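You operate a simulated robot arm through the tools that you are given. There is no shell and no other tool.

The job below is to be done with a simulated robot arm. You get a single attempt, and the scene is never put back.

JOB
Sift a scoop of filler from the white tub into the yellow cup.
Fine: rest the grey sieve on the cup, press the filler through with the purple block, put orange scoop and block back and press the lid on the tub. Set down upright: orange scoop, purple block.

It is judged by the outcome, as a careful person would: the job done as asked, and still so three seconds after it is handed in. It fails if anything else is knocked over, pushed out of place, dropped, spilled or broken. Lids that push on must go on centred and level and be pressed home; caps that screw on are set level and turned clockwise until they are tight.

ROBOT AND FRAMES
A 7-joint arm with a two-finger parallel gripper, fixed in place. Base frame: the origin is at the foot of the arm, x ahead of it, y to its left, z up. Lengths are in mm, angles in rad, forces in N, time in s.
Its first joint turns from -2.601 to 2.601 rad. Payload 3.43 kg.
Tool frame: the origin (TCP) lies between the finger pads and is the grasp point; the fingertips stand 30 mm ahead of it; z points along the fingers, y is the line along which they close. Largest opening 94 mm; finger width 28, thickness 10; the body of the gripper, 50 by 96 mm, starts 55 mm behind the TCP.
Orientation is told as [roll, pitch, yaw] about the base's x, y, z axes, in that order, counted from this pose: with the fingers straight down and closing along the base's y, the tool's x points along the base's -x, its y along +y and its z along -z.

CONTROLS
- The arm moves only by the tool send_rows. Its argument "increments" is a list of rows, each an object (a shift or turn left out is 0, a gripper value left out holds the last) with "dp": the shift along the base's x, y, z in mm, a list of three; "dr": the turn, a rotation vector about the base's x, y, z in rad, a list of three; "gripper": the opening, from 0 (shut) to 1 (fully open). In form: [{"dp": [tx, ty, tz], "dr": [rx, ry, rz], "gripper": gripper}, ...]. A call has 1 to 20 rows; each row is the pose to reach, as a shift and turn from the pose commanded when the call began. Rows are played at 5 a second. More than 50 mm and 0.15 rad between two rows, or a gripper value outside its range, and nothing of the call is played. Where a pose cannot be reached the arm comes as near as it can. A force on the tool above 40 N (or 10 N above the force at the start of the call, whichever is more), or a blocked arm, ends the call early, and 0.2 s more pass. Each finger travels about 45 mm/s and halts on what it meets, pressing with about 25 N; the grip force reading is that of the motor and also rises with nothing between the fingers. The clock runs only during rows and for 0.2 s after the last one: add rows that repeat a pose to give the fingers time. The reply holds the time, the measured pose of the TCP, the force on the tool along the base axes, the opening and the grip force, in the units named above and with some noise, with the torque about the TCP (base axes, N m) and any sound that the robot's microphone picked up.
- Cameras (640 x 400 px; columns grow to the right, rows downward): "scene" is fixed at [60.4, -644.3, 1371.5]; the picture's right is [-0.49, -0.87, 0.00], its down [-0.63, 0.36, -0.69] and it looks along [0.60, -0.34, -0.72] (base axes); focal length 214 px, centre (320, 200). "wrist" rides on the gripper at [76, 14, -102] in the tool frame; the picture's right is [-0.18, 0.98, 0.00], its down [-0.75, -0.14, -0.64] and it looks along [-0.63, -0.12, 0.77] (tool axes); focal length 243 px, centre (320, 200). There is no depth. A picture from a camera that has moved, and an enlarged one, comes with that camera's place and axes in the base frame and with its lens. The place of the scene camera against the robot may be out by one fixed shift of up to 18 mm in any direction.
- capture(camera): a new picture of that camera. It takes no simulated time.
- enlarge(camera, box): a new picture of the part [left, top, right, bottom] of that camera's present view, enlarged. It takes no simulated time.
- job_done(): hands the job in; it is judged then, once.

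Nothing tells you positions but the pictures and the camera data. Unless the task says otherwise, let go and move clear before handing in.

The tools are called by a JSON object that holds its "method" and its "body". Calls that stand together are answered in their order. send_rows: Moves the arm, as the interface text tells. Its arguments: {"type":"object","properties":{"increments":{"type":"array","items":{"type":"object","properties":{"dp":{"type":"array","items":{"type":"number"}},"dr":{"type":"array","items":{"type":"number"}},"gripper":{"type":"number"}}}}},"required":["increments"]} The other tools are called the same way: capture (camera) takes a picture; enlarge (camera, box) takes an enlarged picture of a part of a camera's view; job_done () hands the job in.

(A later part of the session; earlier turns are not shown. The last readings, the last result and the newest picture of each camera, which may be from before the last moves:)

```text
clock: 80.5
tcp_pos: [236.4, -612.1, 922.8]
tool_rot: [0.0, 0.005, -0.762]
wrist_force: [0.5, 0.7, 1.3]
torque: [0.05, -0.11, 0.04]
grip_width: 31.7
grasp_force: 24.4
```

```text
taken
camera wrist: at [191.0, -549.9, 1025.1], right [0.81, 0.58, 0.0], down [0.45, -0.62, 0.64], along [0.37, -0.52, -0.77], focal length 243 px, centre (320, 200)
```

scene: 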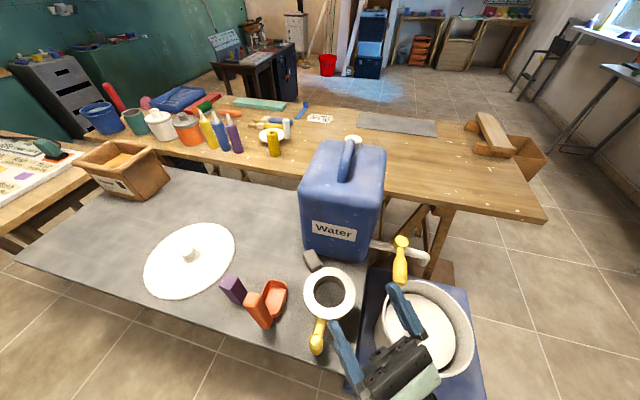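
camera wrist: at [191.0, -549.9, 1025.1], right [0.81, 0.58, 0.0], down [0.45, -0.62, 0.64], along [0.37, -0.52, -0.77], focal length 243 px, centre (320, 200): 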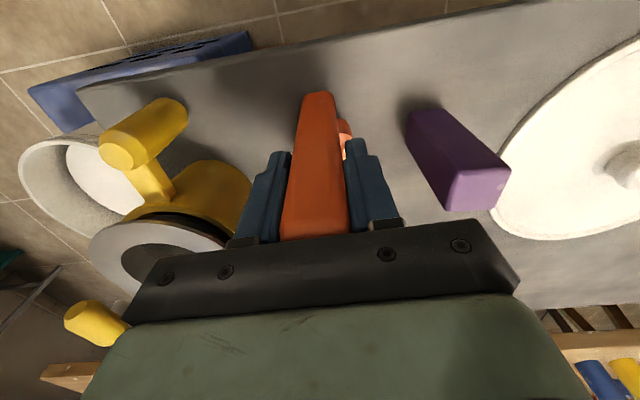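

The scoop is gripped. I'll lift it and check.

{"method": "send_rows", "body": {"increments": [{"dp": [0, 0, 10]}, {"dp": [0, 0, 40]}, {"dp": [0, 0, 80]}, {"dp": [0, 0, 100]}, {"dp": [0, 0, 100]}]}}

{"method": "capture", "body": {"camera": "wrist"}}

{"method": "enlarge", "body": {"camera": "scene", "box": [200, 200, 360, 340]}}

```text
clock: 81.7
tcp_pos: [235.6, -613.1, 1022.0]
tool_rot: [0.0, 0.005, -0.762]
wrist_force: [0.1, 0.3, -0.5]
torque: [0.01, 0.02, -0.02]
grip_width: 31.4
grasp_force: 25.1
```

```text
taken
camera wrist: at [190.5, -551.1, 1124.6], right [0.81, 0.58, 0.0], down [0.45, -0.62, 0.64], along [0.37, -0.52, -0.77], focal length 243 px, centre (320, 200)
```

wrist: 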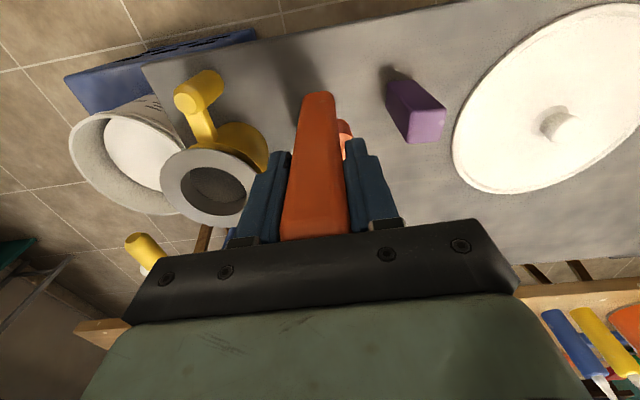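

```text
2.86 times, centred on (280, 270) of scene
camera zoom: at [60.4, -644.3, 1371.5], right [-0.49, -0.87, 0.0], down [-0.63, 0.36, -0.69], along [0.6, -0.34, -0.72], focal length 613 px, centre (434, 0)
```

zoom: 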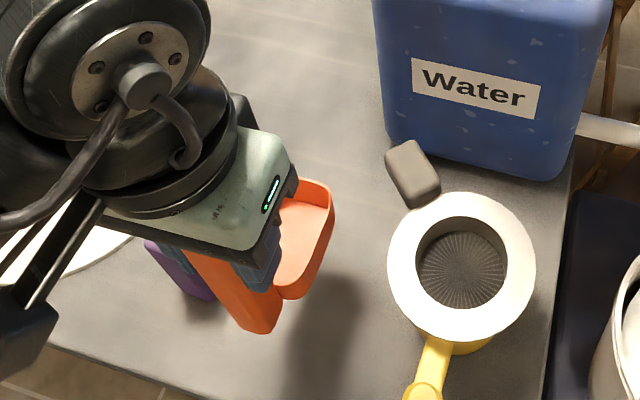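

The scoop is held straight. I'll carry it around the cup on the -x side to above the tub, with the bowl pointing outward.

{"method": "send_rows", "body": {"increments": [{"dp": [-40, 0, 15]}, {"dp": [-80, 0, 30], "dr": [0, 0, -0.1]}, {"dp": [-120, -5, 33], "dr": [0, 0, -0.2]}, {"dp": [-155, -15, 33], "dr": [0, 0, -0.34]}, {"dp": [-180, -45, 33], "dr": [0, 0, -0.48]}, {"dp": [-195, -85, 33], "dr": [0, 0, -0.62]}, {"dp": [-205, -130, 33], "dr": [0, 0, -0.75]}, {"dp": [-208, -175, 30], "dr": [0, 0, -0.81]}, {"dp": [-208, -220, 20], "dr": [0, 0, -0.81]}, {"dp": [-208, -260, 0], "dr": [0, 0, -0.81]}, {"dp": [-208, -300, -25], "dr": [0, 0, -0.81]}, {"dp": [-208, -317, -60], "dr": [0, 0, -0.81]}, {"dp": [-208, -317, -60], "dr": [0, 0, -0.81]}]}}

{"method": "capture", "body": {"camera": "wrist"}}

{"method": "capture", "body": {"camera": "scene"}}

```text
clock: 84.5
tcp_pos: [28.3, -929.8, 961.6]
tool_rot: [0.0, 0.006, -1.574]
wrist_force: [-0.1, -0.1, -1.5]
torque: [0.04, -0.04, 0.01]
grip_width: 31.7
grasp_force: 24.6
```

```text
taken
camera wrist: at [42.7, -855.5, 1064.0], right [0.98, -0.19, 0.0], down [-0.14, -0.76, 0.64], along [-0.12, -0.63, -0.77], focal length 243 px, centre (320, 200)
```

wrist: 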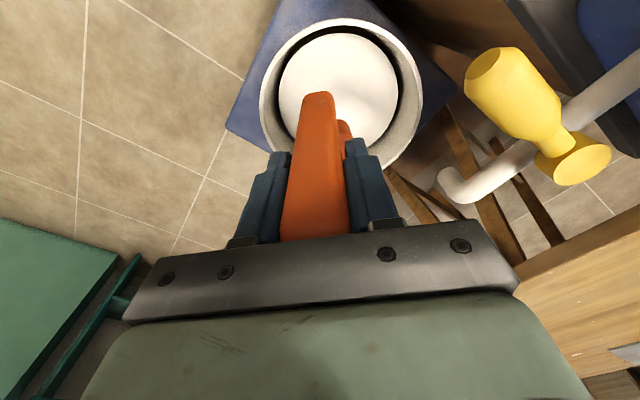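

```text
taken
```

scene: 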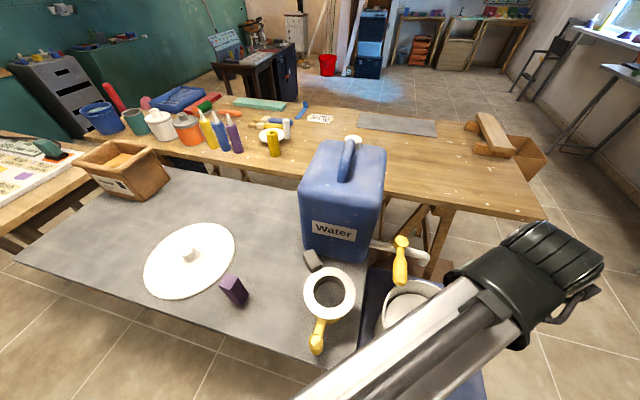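

{"method": "enlarge", "body": {"camera": "wrist", "box": [240, 0, 440, 190]}}

{"method": "enlarge", "body": {"camera": "wrist", "box": [420, 20, 640, 220]}}

```text
2.11 times, centred on (340, 95) of wrist
camera zoom: at [42.7, -855.5, 1064.0], right [0.98, -0.19, 0.0], down [-0.14, -0.76, 0.64], along [-0.12, -0.63, -0.77], focal length 511 px, centre (278, 421)
```

zoom: 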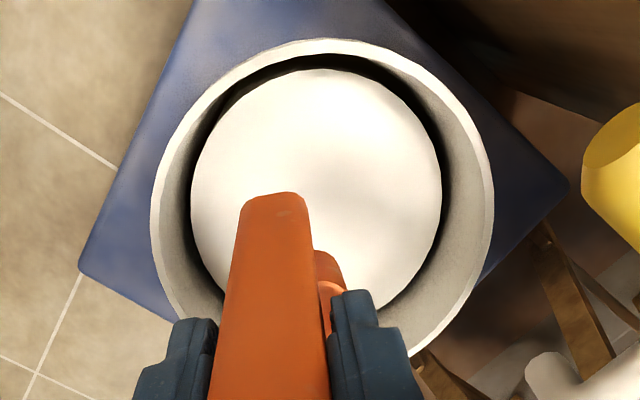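

```text
2.00 times, centred on (530, 120) of wrist
camera zoom: at [42.7, -855.5, 1064.0], right [0.98, -0.19, 0.0], down [-0.14, -0.76, 0.64], along [-0.12, -0.63, -0.77], focal length 485 px, centre (-100, 360)
```

zoom: 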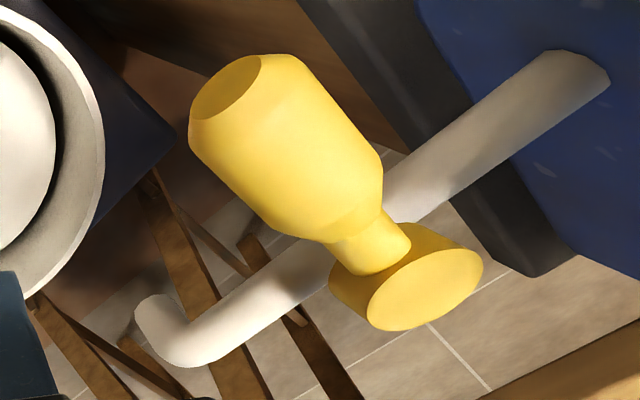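

The tub estimate holds: centre about (47,-1000), rim z about 695, filler surface about z 625. I'll lower the scoop slowly and watch the force.

{"method": "send_rows", "body": {"increments": [{"dp": [0, 0, -45]}, {"dp": [0, 0, -90]}, {"dp": [0, 0, -135]}, {"dp": [0, 0, -175]}, {"dp": [0, 0, -195]}, {"dp": [0, 0, -195]}]}}

{"method": "capture", "body": {"camera": "wrist"}}

```text
clock: 85.9
tcp_pos: [30.7, -930.5, 768.0]
tool_rot: [0.001, 0.006, -1.572]
wrist_force: [-0.1, -0.4, -0.3]
torque: [0.01, -0.03, 0.0]
grip_width: 31.4
grasp_force: 25.2
```

```text
taken
camera wrist: at [43.8, -854.4, 870.2], right [0.98, -0.19, 0.0], down [-0.14, -0.76, 0.64], along [-0.12, -0.63, -0.77], focal length 243 px, centre (320, 200)
```

wrist: 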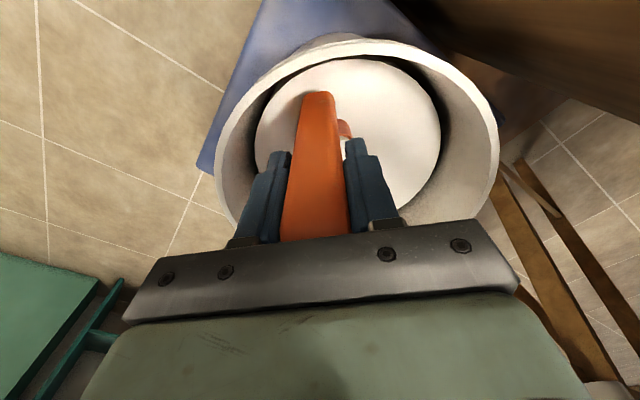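

{"method": "send_rows", "body": {"increments": [{"dp": [0, 0, -6]}, {"dp": [0, 0, -12]}, {"dp": [0, 0, -18]}, {"dp": [0, 0, -24]}, {"dp": [0, 0, -24]}]}}

{"method": "send_rows", "body": {"increments": [{"dp": [0, 0, -4]}, {"dp": [0, 0, -8]}, {"dp": [0, 0, -8]}]}}

{"method": "capture", "body": {"camera": "wrist"}}

```text
clock: 87.1
tcp_pos: [27.9, -929.2, 743.5]
tool_rot: [-0.001, 0.005, -1.574]
wrist_force: [0.9, -0.6, -0.9]
torque: [0.01, 0.01, -0.01]
grip_width: 31.8
grasp_force: 25.3
```

```text
clock: 87.9
tcp_pos: [27.6, -930.5, 734.4]
tool_rot: [-0.001, 0.007, -1.574]
wrist_force: [0.2, 0.0, -1.3]
torque: [0.0, 0.03, -0.01]
grip_width: 31.4
grasp_force: 25.2
```

```text
taken
camera wrist: at [42.4, -854.5, 836.9], right [0.98, -0.19, 0.0], down [-0.14, -0.76, 0.64], along [-0.12, -0.63, -0.77], focal length 243 px, centre (320, 200)
```

wrist: 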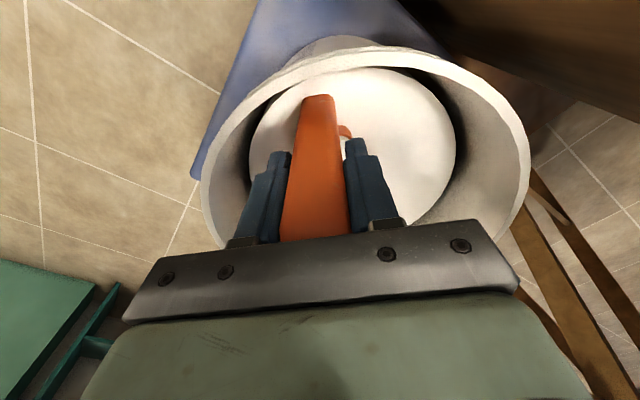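

{"method": "enlarge", "body": {"camera": "wrist", "box": [240, 50, 440, 200]}}

{"method": "capture", "body": {"camera": "scene"}}

```text
2.67 times, centred on (340, 125) of wrist
camera zoom: at [42.4, -854.5, 836.9], right [0.98, -0.19, 0.0], down [-0.14, -0.76, 0.64], along [-0.12, -0.63, -0.77], focal length 647 px, centre (267, 400)
```

zoom: 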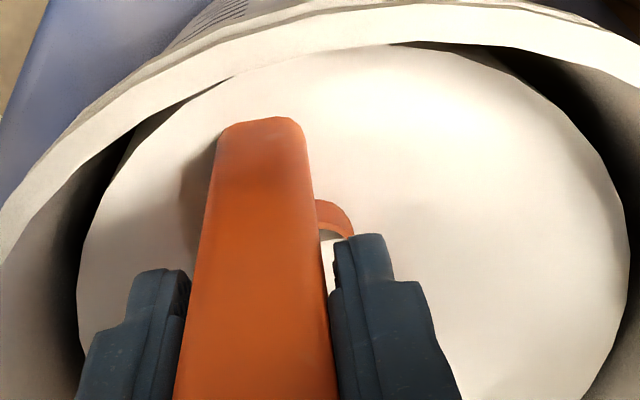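

```text
taken
```

scene: 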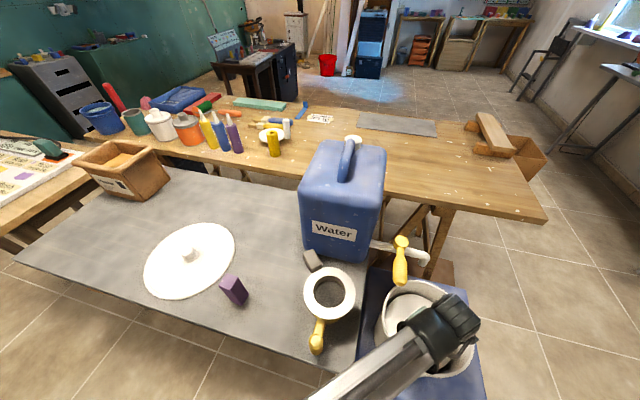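

The surface yields with almost no force and lies at z of about 620. I'll sink the bowl so its rim is just under the surface, push it forward, and then lift level.

{"method": "send_rows", "body": {"increments": [{"dp": [0, 4, -8]}, {"dp": [0, 6, -16]}, {"dp": [0, 6, -24]}, {"dp": [0, 6, -28]}, {"dp": [0, -4, -28]}, {"dp": [0, -14, -28]}, {"dp": [0, -24, -28]}, {"dp": [0, -32, -28]}, {"dp": [0, -32, -28]}]}}

{"method": "enlarge", "body": {"camera": "wrist", "box": [240, 50, 440, 200]}}

```text
clock: 89.9
tcp_pos: [29.2, -961.3, 707.8]
tool_rot: [0.001, 0.005, -1.572]
wrist_force: [-0.6, 0.0, -1.5]
torque: [0.05, -0.03, 0.0]
grip_width: 31.9
grasp_force: 25.0
```

```text
2.67 times, centred on (340, 125) of wrist
camera zoom: at [42.6, -885.9, 810.8], right [0.98, -0.19, 0.0], down [-0.14, -0.76, 0.64], along [-0.12, -0.63, -0.77], focal length 647 px, centre (267, 400)
```

zoom: 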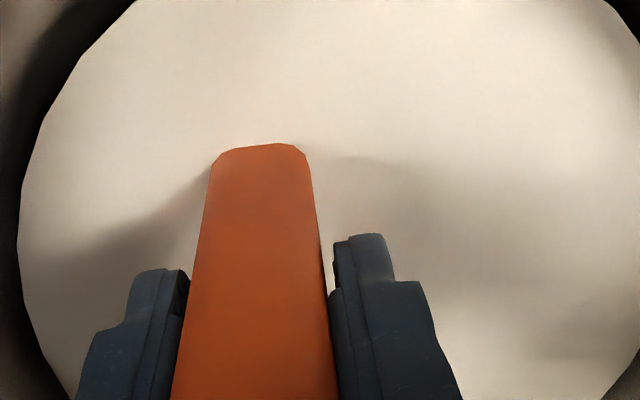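

The bowl is submerged. I'll lift straight up slowly.

{"method": "send_rows", "body": {"increments": [{"dp": [0, 2, 10]}, {"dp": [0, 4, 22]}, {"dp": [0, 8, 38]}, {"dp": [0, 12, 58]}, {"dp": [0, 16, 80]}, {"dp": [0, 20, 105]}, {"dp": [0, 24, 130]}, {"dp": [0, 28, 155]}, {"dp": [0, 28, 155]}]}}

{"method": "capture", "body": {"camera": "wrist"}}

{"method": "enlarge", "body": {"camera": "scene", "box": [340, 250, 500, 400]}}

```text
clock: 91.9
tcp_pos: [28.3, -935.1, 863.1]
tool_rot: [0.0, 0.005, -1.572]
wrist_force: [0.8, -0.4, -0.8]
torque: [0.05, -0.02, -0.01]
grip_width: 31.7
grasp_force: 25.1
```

```text
taken
camera wrist: at [42.4, -859.8, 965.5], right [0.98, -0.19, 0.0], down [-0.14, -0.76, 0.64], along [-0.12, -0.63, -0.77], focal length 243 px, centre (320, 200)
```

wrist: 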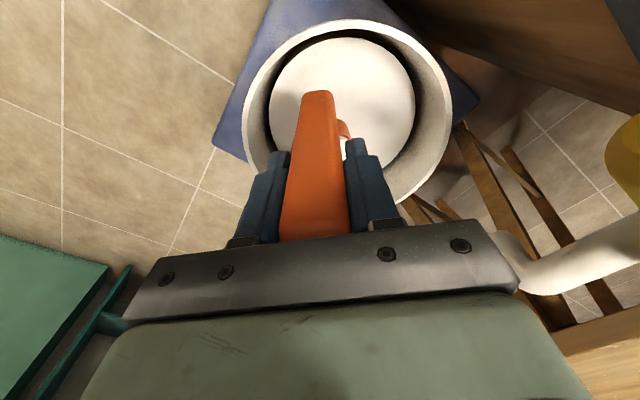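

```text
2.67 times, centred on (420, 325) of scene
camera zoom: at [60.4, -644.3, 1371.5], right [-0.49, -0.87, 0.0], down [-0.63, 0.36, -0.69], along [0.6, -0.34, -0.72], focal length 572 px, centre (53, -133)
```

zoom: 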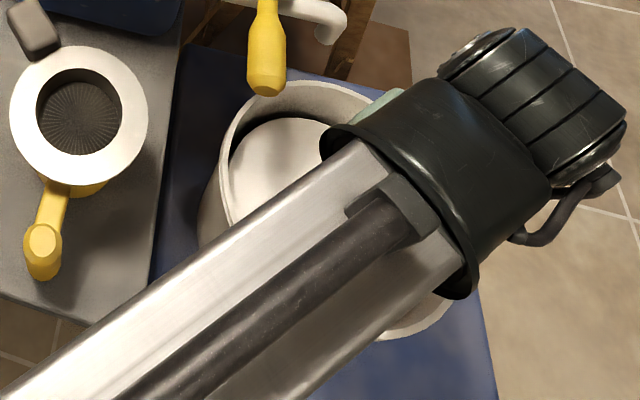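

{"method": "enlarge", "body": {"camera": "wrist", "box": [290, 85, 390, 165]}}

```text
5.00 times, centred on (340, 125) of wrist
camera zoom: at [42.4, -859.8, 965.5], right [0.98, -0.19, 0.0], down [-0.14, -0.76, 0.64], along [-0.12, -0.63, -0.77], focal length 1213 px, centre (220, 575)
```

zoom: 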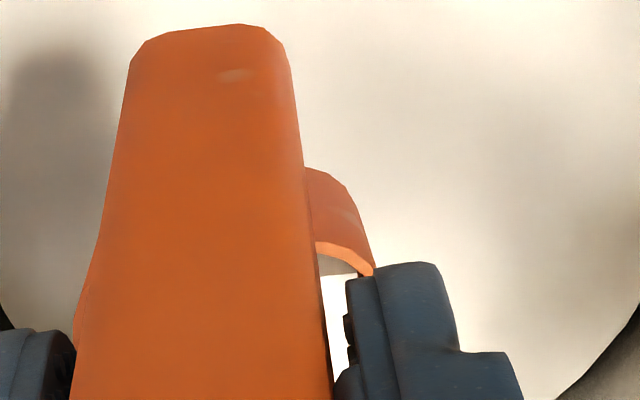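

The bowl looks filled level with its rim. I'll carry it smoothly and level up and inward, turning so the nose points to -x for pouring over the sieve.

{"method": "send_rows", "body": {"increments": [{"dp": [0, 5, 25]}, {"dp": [0, 15, 55]}, {"dp": [0, 30, 85]}, {"dp": [0, 50, 115]}, {"dp": [0, 70, 145]}, {"dp": [0, 90, 170]}, {"dp": [0, 110, 185], "dr": [0, 0, -0.06]}, {"dp": [0, 125, 189], "dr": [0, 0, -0.16]}, {"dp": [0, 135, 189], "dr": [0, 0, -0.27]}, {"dp": [0, 140, 189], "dr": [0, 0, -0.39]}, {"dp": [0, 145, 189], "dr": [0, 0, -0.51]}, {"dp": [0, 150, 189], "dr": [0, 0, -0.63]}, {"dp": [5, 155, 189], "dr": [0, 0, -0.75]}, {"dp": [15, 160, 189], "dr": [0, 0, -0.87]}, {"dp": [25, 165, 189], "dr": [0, 0, -0.99]}, {"dp": [35, 170, 189], "dr": [0, 0, -1.11]}, {"dp": [45, 174, 189], "dr": [0, 0, -1.23]}, {"dp": [55, 176, 189], "dr": [0, 0, -1.35]}, {"dp": [65, 178, 189], "dr": [0, 0, -1.47]}, {"dp": [70, 178, 189], "dr": [0, 0, -1.57]}]}}

{"method": "capture", "body": {"camera": "scene"}}

{"method": "capture", "body": {"camera": "wrist"}}

```text
clock: 96.1
tcp_pos: [98.7, -756.1, 1051.8]
tool_rot: [-0.003, 0.005, 3.137]
wrist_force: [-0.1, 0.1, -0.4]
torque: [-0.01, -0.05, 0.01]
grip_width: 31.9
grasp_force: 25.0
```

```text
taken
```

scene: 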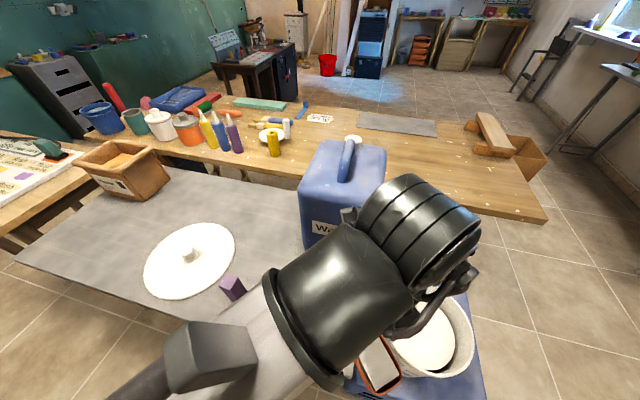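

```text
taken
camera wrist: at [173.6, -771.1, 1154.9], right [-0.19, -0.98, 0.0], down [-0.76, 0.14, 0.64], along [-0.63, 0.12, -0.77], focal length 243 px, centre (320, 200)
```

wrist: 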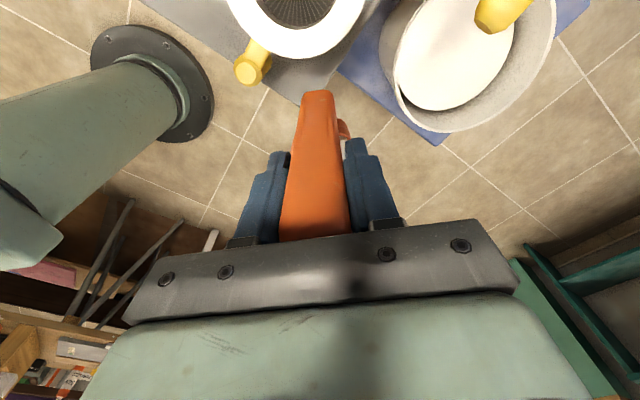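

{"method": "enlarge", "body": {"camera": "scene", "box": [330, 310, 430, 400]}}

```text
4.44 times, centred on (380, 355) of scene
camera zoom: at [60.4, -644.3, 1371.5], right [-0.49, -0.87, 0.0], down [-0.63, 0.36, -0.69], along [0.6, -0.34, -0.72], focal length 953 px, centre (53, -489)
```

zoom: 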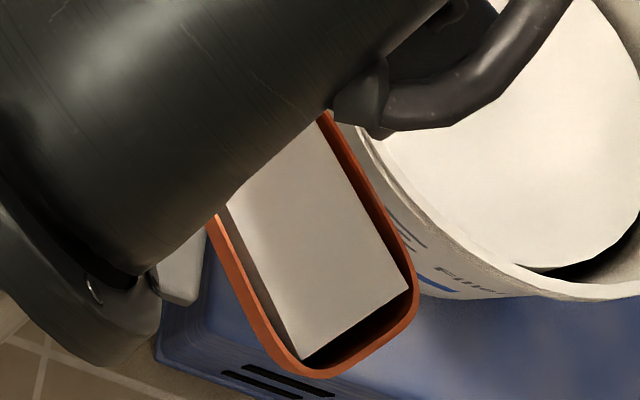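

The scoop holds a neat block of white filler. I'll move it over the sieve, begin tilting nose-down while keeping the lip above the sieve centre, and check partway.

{"method": "send_rows", "body": {"increments": [{"dp": [25, -2, 0]}, {"dp": [55, -4, 0]}, {"dp": [85, -5, 2]}, {"dp": [113, -5, 4]}, {"dp": [131, -5, 5]}, {"dp": [131, -5, 6], "dr": [0, -0.1, 0]}, {"dp": [131, -5, 9], "dr": [0, -0.22, 0]}, {"dp": [131, -5, 12], "dr": [0, -0.34, 0]}, {"dp": [131, -5, 14], "dr": [0, -0.46, 0]}, {"dp": [128, -5, 15], "dr": [0, -0.56, 0]}, {"dp": [128, -5, 15], "dr": [0, -0.56, 0]}]}}

{"method": "capture", "body": {"camera": "scene"}}

{"method": "capture", "body": {"camera": "wrist"}}

```text
clock: 98.5
tcp_pos: [227.1, -761.4, 1066.2]
tool_rot: [-0.003, 0.568, 3.141]
wrist_force: [0.8, -0.8, 0.1]
torque: [0.01, 0.02, 0.01]
grip_width: 31.6
grasp_force: 24.7
```

```text
taken
```

scene: 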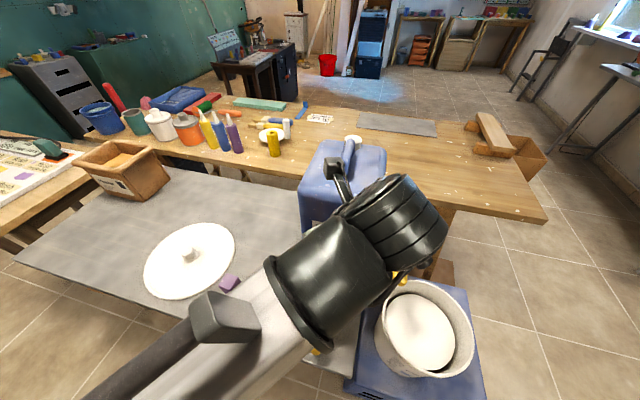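

```text
taken
camera wrist: at [234.9, -775.9, 1194.0], right [-0.16, -0.98, -0.1], down [-0.98, 0.14, 0.14], along [-0.12, 0.12, -0.99], focal length 243 px, centre (320, 200)
```

wrist: 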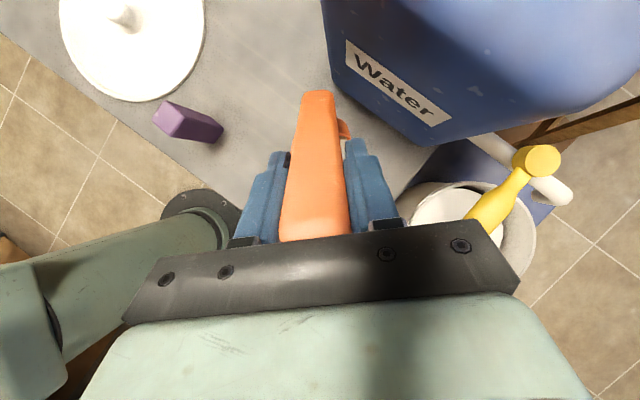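

{"method": "send_rows", "body": {"increments": [{"dp": [-14.7, 0, 0], "dr": [0, -0.1, 0]}, {"dp": [-28.7, 0, -2.8], "dr": [0, -0.2, 0]}, {"dp": [-41.2, 0, -6.8], "dr": [0, -0.3, 0]}, {"dp": [-54.2, 0, -10.8], "dr": [0, -0.4, 0]}, {"dp": [-66.2, 0, -16.8], "dr": [0, -0.5, 0]}, {"dp": [-78.2, 0, -23.8], "dr": [0, -0.6, 0]}, {"dp": [-89.7, 0, -31.8], "dr": [0, -0.7, 0]}, {"dp": [-89.7, 0, -31.8], "dr": [0, -0.7, 0]}]}}

{"method": "capture", "body": {"camera": "scene"}}

{"method": "capture", "body": {"camera": "wrist"}}

```text
clock: 100.3
tcp_pos: [138.8, -760.2, 1034.6]
tool_rot: [-0.001, 1.265, 3.138]
wrist_force: [-1.0, -0.3, -1.2]
torque: [-0.03, 0.03, -0.02]
grip_width: 31.6
grasp_force: 24.5
```

```text
taken
```

scene: 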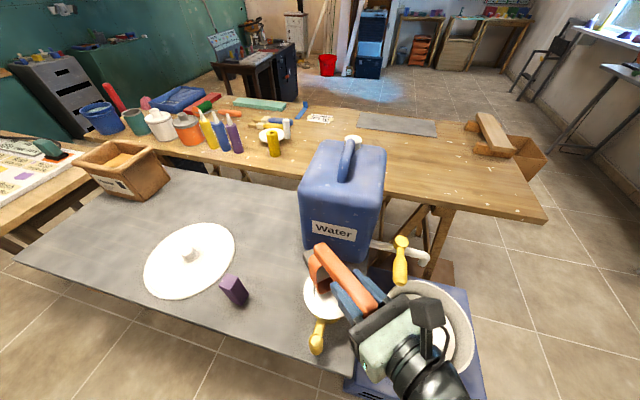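

```text
taken
camera wrist: at [61.4, -776.0, 1137.0], right [-0.05, -0.98, -0.18], down [-0.84, 0.14, -0.53], along [0.54, 0.12, -0.83], focal length 243 px, centre (320, 200)
```

wrist: 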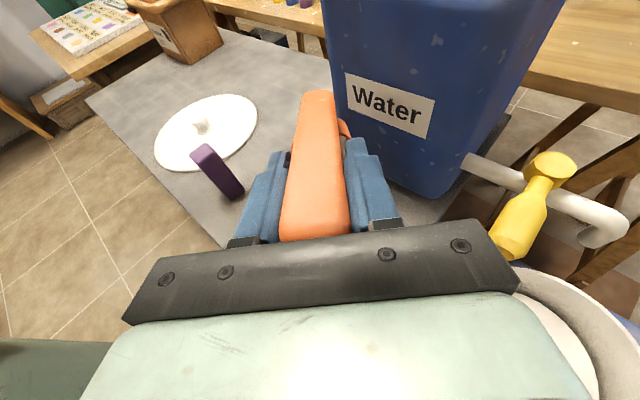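

{"method": "enlarge", "body": {"camera": "scene", "box": [280, 230, 400, 330]}}

```text
4.00 times, centred on (340, 280) of scene
camera zoom: at [60.4, -644.3, 1371.5], right [-0.49, -0.87, 0.0], down [-0.63, 0.36, -0.69], along [0.6, -0.34, -0.72], focal length 858 px, centre (240, -120)
```

zoom: 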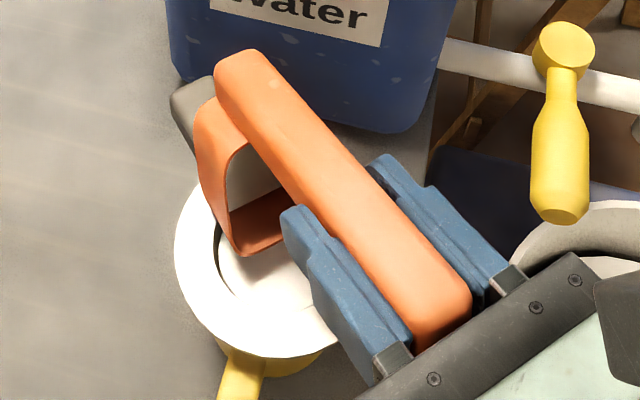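

Filler is already falling into the sieve. I'll continue tilting to empty the bowl.

{"method": "send_rows", "body": {"increments": [{"dp": [-11, 0, -9], "dr": [0, -0.1, 0]}, {"dp": [-21, 0, -20], "dr": [0, -0.2, 0]}, {"dp": [-30, 0, -30], "dr": [0, -0.3, 0]}, {"dp": [-38.5, 0, -41], "dr": [0, -0.4, 0]}, {"dp": [-46, 0, -51], "dr": [0, -0.5, 0]}, {"dp": [-52, 0, -61], "dr": [0, -0.6, 0]}, {"dp": [-57.5, 0, -73], "dr": [0, -0.7, 0]}, {"dp": [-61, 0, -83], "dr": [0, -0.79, 0]}, {"dp": [-61, 0, -83], "dr": [0, -0.79, 0]}, {"dp": [-61, 0, -83], "dr": [0, -0.79, 0]}]}}

{"method": "enlarge", "body": {"camera": "scene", "box": [280, 230, 400, 330]}}

```text
clock: 102.5
tcp_pos: [76.1, -761.3, 949.8]
tool_rot: [-3.142, 1.086, 0.002]
wrist_force: [0.0, 0.1, -1.7]
torque: [-0.01, 0.1, 0.02]
grip_width: 31.8
grasp_force: 24.5
```

```text
4.00 times, centred on (340, 280) of scene
camera zoom: at [60.4, -644.3, 1371.5], right [-0.49, -0.87, 0.0], down [-0.63, 0.36, -0.69], along [0.6, -0.34, -0.72], focal length 858 px, centre (240, -120)
```

zoom: 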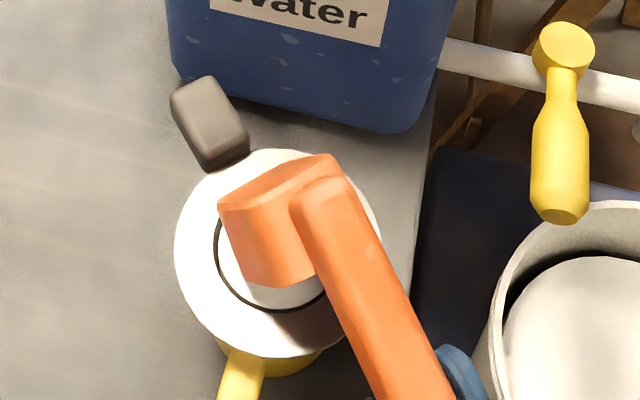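

{"method": "send_rows", "body": {"increments": [{"dp": [3.5, 0, 12], "dr": [0, 0.1, 0]}, {"dp": [9, 0, 24], "dr": [0, 0.2, 0]}, {"dp": [15, 0, 34], "dr": [0, 0.3, 0]}, {"dp": [22.5, 0, 44], "dr": [0, 0.4, 0]}, {"dp": [31, 0, 55], "dr": [0, 0.5, 0]}, {"dp": [40, 0, 66], "dr": [0, 0.6, 0]}, {"dp": [50, 0, 76], "dr": [0, 0.7, 0]}, {"dp": [61, 0, 86], "dr": [0, 0.79, 0]}, {"dp": [72, 0, 94], "dr": [0, 0.89, 0]}, {"dp": [84, 0, 101], "dr": [0, 0.99, 0]}, {"dp": [84, 0, 101], "dr": [0, 0.99, 0]}]}}

{"method": "enlarge", "body": {"camera": "scene", "box": [280, 230, 400, 330]}}

```text
clock: 104.9
tcp_pos: [159.4, -760.9, 1053.6]
tool_rot: [-0.004, 1.064, 3.139]
wrist_force: [-0.2, 0.2, -1.3]
torque: [-0.03, 0.05, 0.02]
grip_width: 31.9
grasp_force: 25.5
```

```text
4.00 times, centred on (340, 280) of scene
camera zoom: at [60.4, -644.3, 1371.5], right [-0.49, -0.87, 0.0], down [-0.63, 0.36, -0.69], along [0.6, -0.34, -0.72], focal length 858 px, centre (240, -120)
```

zoom: 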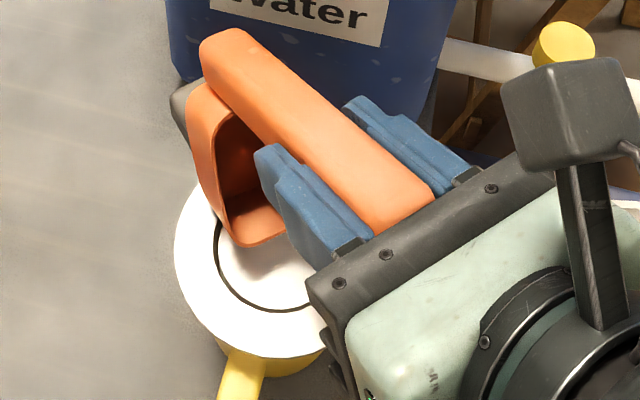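

The bowl is empty and the filler sits in the sieve. I'll bring the scoop upright again.

{"method": "send_rows", "body": {"increments": [{"dp": [0, 0, 7], "dr": [0, 0.13, 0]}, {"dp": [0, 0, 12], "dr": [0, 0.26, 0]}, {"dp": [0, 0, 15], "dr": [0, 0.39, 0]}, {"dp": [0, 0, 15], "dr": [0, 0.52, 0]}, {"dp": [0, 0, 15], "dr": [0, 0.65, 0]}, {"dp": [-5, 0, 15], "dr": [0, 0.78, 0]}, {"dp": [-15, 0, 10], "dr": [0, 0.91, 0]}, {"dp": [-30, 0, 5], "dr": [0, 1.04, 0]}, {"dp": [-45, 0, 2], "dr": [0, 1.064, 0]}, {"dp": [-60, 0, 2], "dr": [0, 1.064, 0]}, {"dp": [-60, 0, 2], "dr": [0, 1.064, 0]}]}}

{"method": "capture", "body": {"camera": "wrist"}}

```text
clock: 107.3
tcp_pos: [100.1, -760.3, 1054.2]
tool_rot: [-0.001, 0.001, 3.141]
wrist_force: [-0.6, 0.2, -1.1]
torque: [0.02, -0.02, 0.01]
grip_width: 31.7
grasp_force: 25.2
```

```text
taken
camera wrist: at [174.8, -774.8, 1157.4], right [-0.18, -0.98, 0.0], down [-0.75, 0.14, 0.64], along [-0.63, 0.12, -0.77], focal length 243 px, centre (320, 200)
```

wrist: 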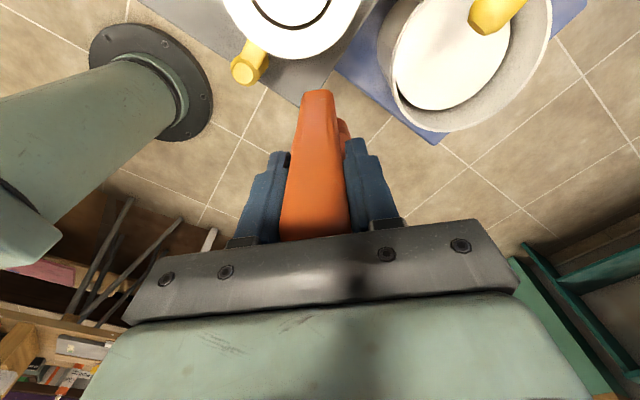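

{"method": "send_rows", "body": {"increments": [{"dp": [-10, 20, 0], "dr": [0, 0, 0.13]}, {"dp": [-15, 40, 0], "dr": [0, 0, 0.27]}, {"dp": [-15, 60, 0], "dr": [0, 0, 0.41]}, {"dp": [-10, 80, 0], "dr": [0, 0, 0.55]}, {"dp": [0, 95, 0], "dr": [0, 0, 0.69]}, {"dp": [15, 110, 0], "dr": [0, 0, 0.83]}, {"dp": [30, 120, 0], "dr": [0, 0, 0.97]}, {"dp": [45, 130, 0], "dr": [0, 0, 1.11]}, {"dp": [60, 135, 0], "dr": [0, 0, 1.25]}, {"dp": [75, 140, 0], "dr": [0, 0, 1.39]}, {"dp": [90, 144, 0], "dr": [0, 0, 1.53]}, {"dp": [105, 147, 0], "dr": [0, 0, 1.67]}, {"dp": [118, 148, 0], "dr": [0, 0, 1.81]}, {"dp": [128, 148, 0], "dr": [0, 0, 1.95]}, {"dp": [134, 148, 0], "dr": [0, 0, 2.09]}, {"dp": [136.3, 148, 0], "dr": [0, 0, 2.23]}, {"dp": [136.3, 148, 0], "dr": [0, 0, 2.36]}, {"dp": [136.3, 148, 0], "dr": [0, 0, 2.38]}, {"dp": [136.3, 148, -20], "dr": [0, 0, 2.38]}, {"dp": [136.3, 148, -20], "dr": [0, 0, 2.38]}]}}

{"method": "send_rows", "body": {"increments": [{"dp": [0, 0, -40]}, {"dp": [0, 0, -75]}, {"dp": [0, 0, -98]}, {"dp": [0, 0, -104]}, {"dp": [0, 0, -104]}]}}

{"method": "capture", "body": {"camera": "wrist"}}

```text
clock: 111.5
tcp_pos: [236.0, -612.7, 1034.4]
tool_rot: [0.0, 0.002, -0.761]
wrist_force: [0.1, 0.5, -1.8]
torque: [0.05, 0.0, 0.0]
grip_width: 31.6
grasp_force: 25.0
```

```text
clock: 112.7
tcp_pos: [238.8, -612.6, 929.6]
tool_rot: [-0.002, 0.001, -0.763]
wrist_force: [-0.5, -0.1, -0.8]
torque: [0.01, 0.01, 0.01]
grip_width: 31.5
grasp_force: 25.1
```

```text
taken
camera wrist: at [191.5, -549.9, 1032.1], right [0.81, 0.58, 0.0], down [0.45, -0.62, 0.64], along [0.37, -0.52, -0.77], focal length 243 px, centre (320, 200)
```

wrist: 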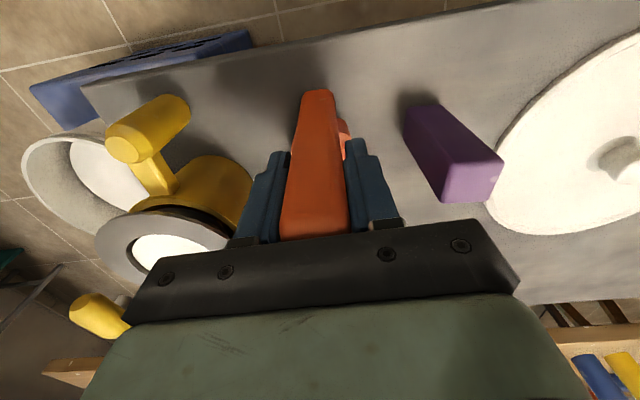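

{"method": "send_rows", "body": {"increments": [{"dp": [0, 0, -2]}, {"dp": [0, 0, -4]}, {"dp": [0, 0, -6]}, {"dp": [0, 0, -7.5]}, {"dp": [0, 0, -7.5]}]}}

```text
clock: 113.9
tcp_pos: [235.7, -612.2, 924.4]
tool_rot: [-0.002, 0.0, -0.762]
wrist_force: [-1.5, 0.4, 18.9]
torque: [-0.02, -0.03, 0.02]
grip_width: 31.7
grasp_force: 25.1
```

The scoop is on the bench. I'll ease off the force and release it.

{"method": "send_rows", "body": {"increments": [{"dp": [0, 0, 1]}, {"dp": [0, 0, 1], "gripper": 0.45}, {"dp": [0, 0, 1], "gripper": 0.6}, {"dp": [0, 0, 1], "gripper": 1}, {"dp": [0, 0, 1], "gripper": 1}, {"dp": [0, 0, 1], "gripper": 1}, {"dp": [0, 0, 15], "gripper": 1}, {"dp": [0, 0, 50], "gripper": 1}, {"dp": [0, 0, 90], "gripper": 1}, {"dp": [0, 0, 100], "gripper": 1}]}}

{"method": "capture", "body": {"camera": "wrist"}}

{"method": "capture", "body": {"camera": "scene"}}

```text
clock: 116.1
tcp_pos: [236.9, -611.7, 1022.6]
tool_rot: [0.001, 0.003, -0.766]
wrist_force: [0.4, 0.0, 0.2]
torque: [-0.02, 0.01, 0.0]
grip_width: 94.0
grasp_force: 0.1
```

```text
taken
camera wrist: at [191.6, -549.7, 1125.5], right [0.81, 0.58, 0.0], down [0.45, -0.62, 0.64], along [0.37, -0.52, -0.77], focal length 243 px, centre (320, 200)
```

wrist: 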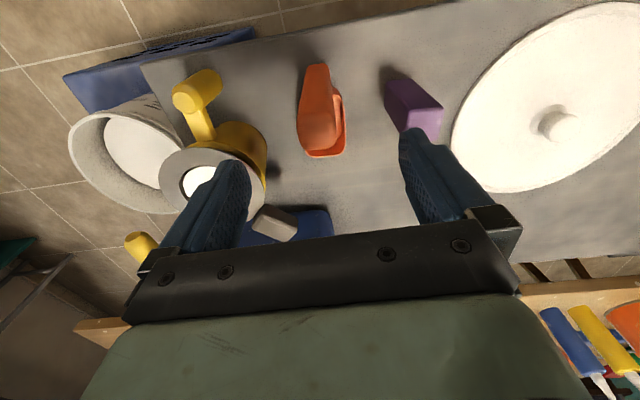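

```text
taken
```

scene: 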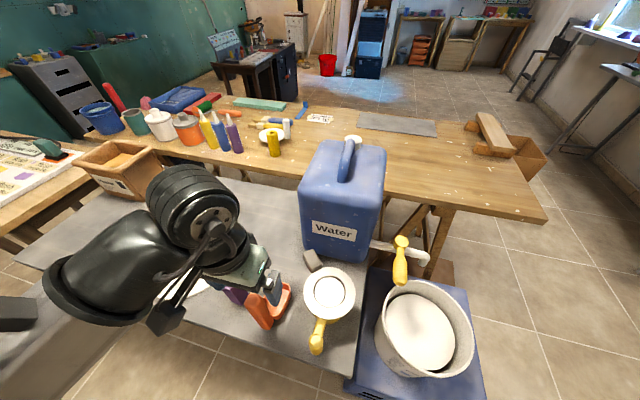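

The scoop is back, standing upright. Now the purple block: I'll hover over it, with the jaws aligned and half open, and check.

{"method": "send_rows", "body": {"increments": [{"dp": [30, 15, 0], "gripper": 0.7}, {"dp": [60, 30, -10], "dr": [0, 0, -0.04], "gripper": 0.7}, {"dp": [89.6, 42.7, -30], "dr": [0, 0, -0.072], "gripper": 0.7}, {"dp": [89.6, 42.7, -62], "dr": [0, 0, -0.072], "gripper": 0.7}, {"dp": [89.6, 42.7, -62], "dr": [0, 0, -0.072], "gripper": 0.7}]}}

{"method": "capture", "body": {"camera": "wrist"}}

{"method": "enlarge", "body": {"camera": "wrist", "box": [260, 80, 380, 200]}}

```text
clock: 117.3
tcp_pos: [326.8, -570.2, 961.6]
tool_rot: [0.0, 0.002, -0.835]
wrist_force: [-0.5, 0.2, -0.2]
torque: [-0.01, 0.02, 0.02]
grip_width: 65.6
grasp_force: 0.1
```

```text
taken
camera wrist: at [285.6, -504.5, 1064.1], right [0.85, 0.52, 0.0], down [0.4, -0.65, 0.64], along [0.34, -0.55, -0.77], focal length 243 px, centre (320, 200)
```

wrist: 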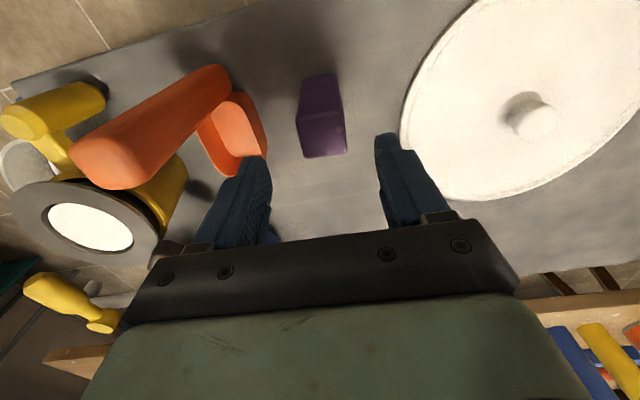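

```text
3.33 times, centred on (320, 140) of wrist
camera zoom: at [285.6, -504.5, 1064.1], right [0.85, 0.52, 0.0], down [0.4, -0.65, 0.64], along [0.34, -0.55, -0.77], focal length 809 px, centre (320, 400)
```

zoom: 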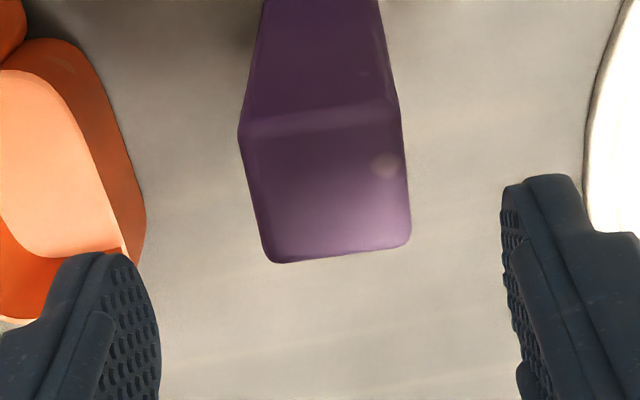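

Aligned. I'll descend to grip the upper half of the block and close.

{"method": "send_rows", "body": {"increments": [{"dp": [0.7, 2, -40]}, {"dp": [0.7, 2, -75]}, {"dp": [0.7, 2, -90]}, {"dp": [0.7, 2, -90]}, {"dp": [0.7, 2, -90], "gripper": 0.2}, {"dp": [0.7, 2, -90], "gripper": 0}, {"dp": [0.7, 2, -90], "gripper": 0}, {"dp": [0.7, 2, -90], "gripper": 0}, {"dp": [0.7, 2, -90], "gripper": 0}]}}

{"method": "capture", "body": {"camera": "wrist"}}

```text
clock: 119.3
tcp_pos: [326.7, -566.5, 872.5]
tool_rot: [0.0, 0.0, -0.833]
wrist_force: [0.3, 0.3, 0.3]
torque: [0.02, 0.0, 0.01]
grip_width: 37.7
grasp_force: 25.0
```

```text
taken
camera wrist: at [285.5, -502.1, 974.8], right [0.85, 0.52, 0.0], down [0.4, -0.65, 0.64], along [0.34, -0.55, -0.77], focal length 243 px, centre (320, 200)
```

wrist: 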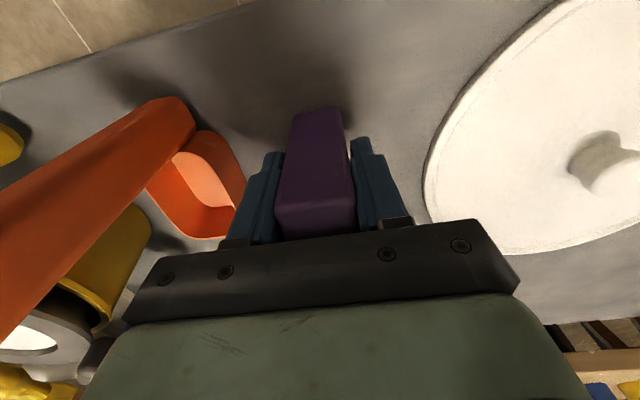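

The block is held. I'll lift it, route around the scoop, and hover above the sieve.

{"method": "send_rows", "body": {"increments": [{"dp": [0, 0, 15]}, {"dp": [0, 0, 55]}, {"dp": [0, 0, 100]}, {"dp": [0, -10, 140]}, {"dp": [0, -45, 148]}, {"dp": [-2, -85, 148]}, {"dp": [-10, -120, 148]}, {"dp": [-35, -150, 148]}, {"dp": [-70, -170, 145]}, {"dp": [-105, -182, 140]}, {"dp": [-128, -189, 135]}, {"dp": [-132, -190, 130]}, {"dp": [-132, -190, 130]}]}}

{"method": "capture", "body": {"camera": "wrist"}}

{"method": "enlarge", "body": {"camera": "scene", "box": [250, 220, 410, 360]}}

```text
clock: 122.1
tcp_pos: [195.2, -758.0, 1001.6]
tool_rot: [-0.001, 0.001, -0.835]
wrist_force: [-0.4, 0.0, -0.3]
torque: [0.03, 0.03, -0.03]
grip_width: 37.6
grasp_force: 25.4
```

```text
taken
camera wrist: at [152.9, -692.5, 1104.0], right [0.85, 0.52, 0.0], down [0.4, -0.65, 0.64], along [0.34, -0.55, -0.77], focal length 243 px, centre (320, 200)
```

wrist: 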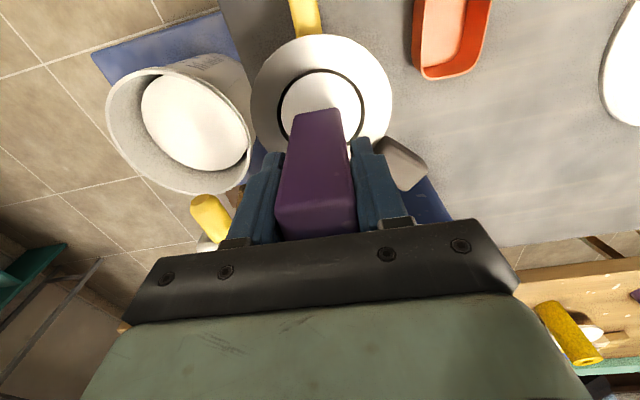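

```text
2.86 times, centred on (330, 290) of scene
camera zoom: at [60.4, -644.3, 1371.5], right [-0.49, -0.87, 0.0], down [-0.63, 0.36, -0.69], along [0.6, -0.34, -0.72], focal length 613 px, centre (291, -57)
```

zoom: 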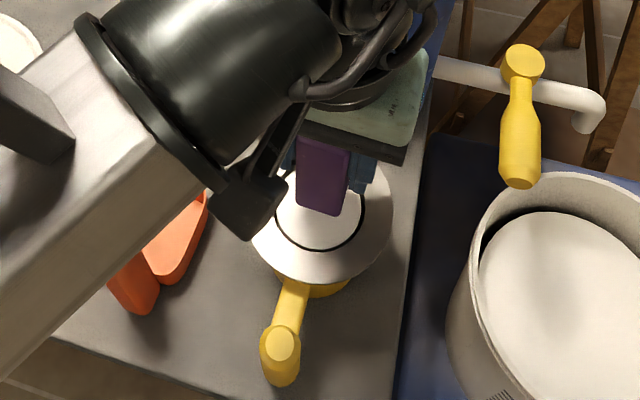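

The block is centred over the sieve opening. I'll lower it gently onto the filler.

{"method": "send_rows", "body": {"increments": [{"dp": [-0.5, 1, -10]}, {"dp": [-0.5, 1, -18]}, {"dp": [-0.5, 1, -24]}, {"dp": [-0.5, 1, -30]}, {"dp": [-0.5, 1, -34]}, {"dp": [-0.5, 1, -34]}]}}

{"method": "capture", "body": {"camera": "wrist"}}

```text
clock: 123.5
tcp_pos: [194.4, -757.0, 966.4]
tool_rot: [0.0, -0.002, -0.834]
wrist_force: [-0.1, 0.6, -0.9]
torque: [0.02, 0.0, -0.02]
grip_width: 38.0
grasp_force: 24.5
```

```text
taken
camera wrist: at [153.1, -691.6, 1069.2], right [0.85, 0.52, 0.0], down [0.4, -0.65, 0.64], along [0.34, -0.55, -0.77], focal length 243 px, centre (320, 200)
```

wrist: 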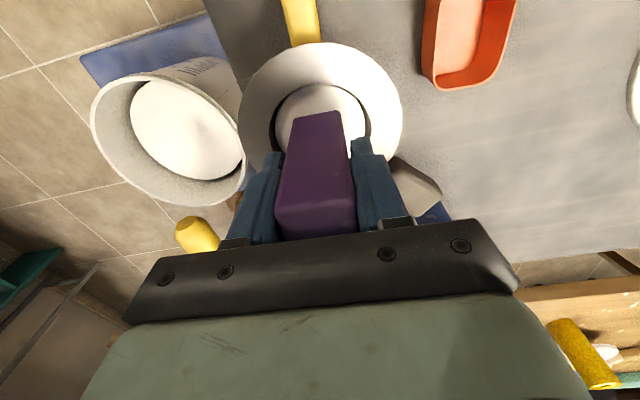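

{"method": "send_rows", "body": {"increments": [{"dp": [0, 0, -3]}, {"dp": [0, 0, -6]}, {"dp": [0, 0, -9]}, {"dp": [0, 0, -11]}, {"dp": [0, 0, -13]}, {"dp": [0, 0, -13]}]}}

{"method": "enlarge", "body": {"camera": "wrist", "box": [230, 20, 410, 180]}}

```text
clock: 124.9
tcp_pos: [194.6, -756.7, 954.6]
tool_rot: [-0.001, -0.001, -0.834]
wrist_force: [1.8, 0.8, 20.4]
torque: [-0.14, 0.21, 0.0]
grip_width: 37.8
grasp_force: 24.8
```

```text
2.50 times, centred on (320, 100) of wrist
camera zoom: at [153.0, -691.6, 1057.3], right [0.85, 0.52, 0.0], down [0.4, -0.65, 0.64], along [0.34, -0.55, -0.77], focal length 606 px, centre (320, 450)
```

zoom: 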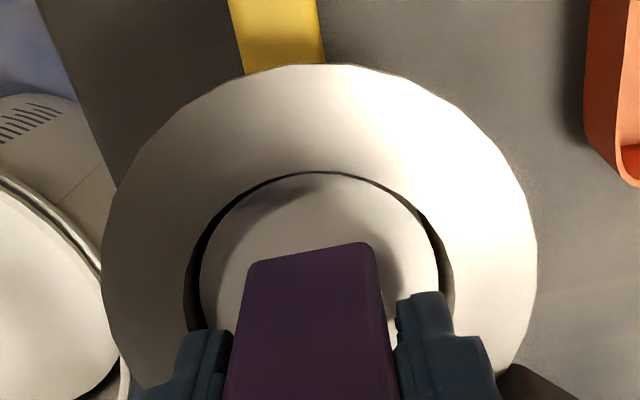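

Contact at the mesh with about 20 N. I'll lift slightly to see the effect, then press repeatedly at several spots.

{"method": "send_rows", "body": {"increments": [{"dp": [0, 0, 0]}, {"dp": [0, 0, 0]}, {"dp": [0, 0, 10]}, {"dp": [0, 0, 30]}, {"dp": [0, 0, 30]}]}}

{"method": "enlarge", "body": {"camera": "wrist", "box": [230, 20, 410, 180]}}

{"method": "enlarge", "body": {"camera": "scene", "box": [290, 250, 380, 340]}}

```text
clock: 126.1
tcp_pos: [195.7, -757.4, 984.6]
tool_rot: [0.0, 0.001, -0.834]
wrist_force: [-0.2, 0.3, -0.1]
torque: [-0.02, -0.01, 0.02]
grip_width: 37.9
grasp_force: 25.3
```

```text
2.50 times, centred on (320, 100) of wrist
camera zoom: at [153.5, -691.6, 1087.6], right [0.85, 0.52, 0.0], down [0.4, -0.65, 0.64], along [0.34, -0.55, -0.77], focal length 606 px, centre (320, 450)
```

zoom: 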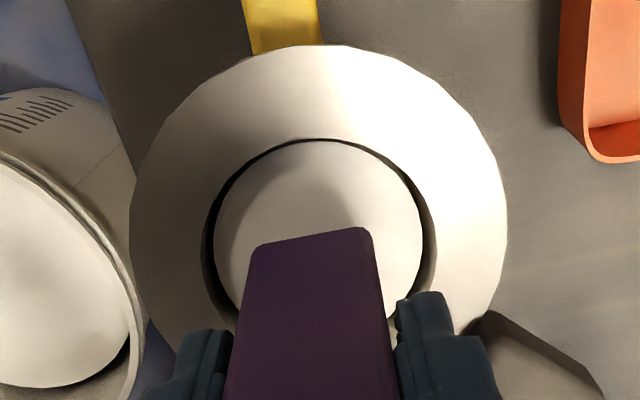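

```text
4.44 times, centred on (335, 295) of scene
camera zoom: at [60.4, -644.3, 1371.5], right [-0.49, -0.87, 0.0], down [-0.63, 0.36, -0.69], along [0.6, -0.34, -0.72], focal length 953 px, centre (253, -222)
```

zoom: 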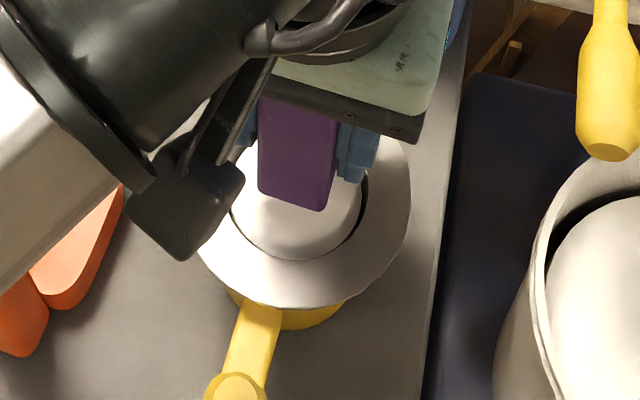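

{"method": "send_rows", "body": {"increments": [{"dp": [0, 0, -18]}, {"dp": [0, 0, -29.4]}, {"dp": [0, 0, -29.4]}, {"dp": [8, 0, -18]}, {"dp": [8, 0, -29.4]}, {"dp": [8, 0, -29.4]}, {"dp": [0, 8, -18]}, {"dp": [0, 8, -29.4]}, {"dp": [0, 8, -29.4]}, {"dp": [-8, 0, -18]}, {"dp": [-8, 0, -29.4]}, {"dp": [-8, 0, -29.4]}, {"dp": [0, -8, -18]}, {"dp": [0, -8, -29.4]}, {"dp": [0, -8, -29.4]}, {"dp": [0, 0, -18]}, {"dp": [0, 0, 0]}, {"dp": [0, 0, 0]}]}}

{"method": "enlarge", "body": {"camera": "wrist", "box": [230, 20, 410, 180]}}

{"method": "enlarge", "body": {"camera": "scene", "box": [290, 250, 380, 340]}}

```text
clock: 129.9
tcp_pos: [194.0, -755.5, 984.8]
tool_rot: [0.001, 0.002, -0.835]
wrist_force: [-1.4, -0.5, -0.6]
torque: [-0.01, -0.02, -0.01]
grip_width: 37.9
grasp_force: 25.4
```

```text
2.50 times, centred on (320, 100) of wrist
camera zoom: at [152.4, -690.5, 1087.7], right [0.85, 0.52, 0.0], down [0.4, -0.65, 0.64], along [0.34, -0.55, -0.77], focal length 606 px, centre (320, 450)
```

zoom: 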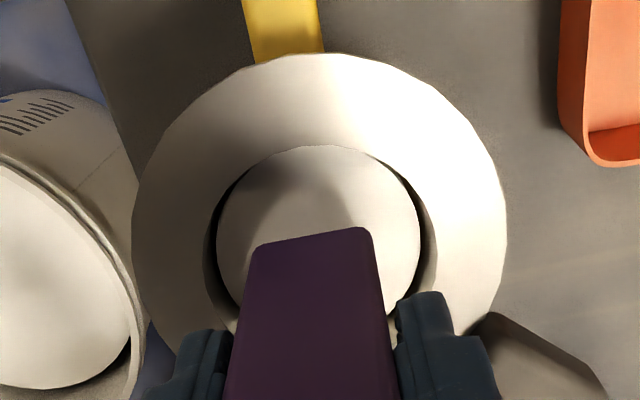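

```text
4.44 times, centred on (335, 295) of scene
camera zoom: at [60.4, -644.3, 1371.5], right [-0.49, -0.87, 0.0], down [-0.63, 0.36, -0.69], along [0.6, -0.34, -0.72], focal length 953 px, centre (253, -222)
```

zoom: 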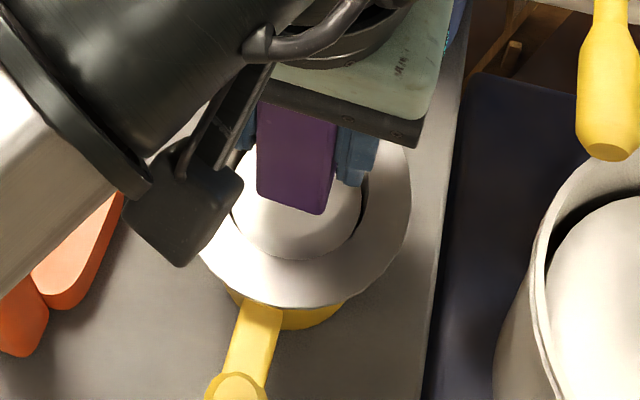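

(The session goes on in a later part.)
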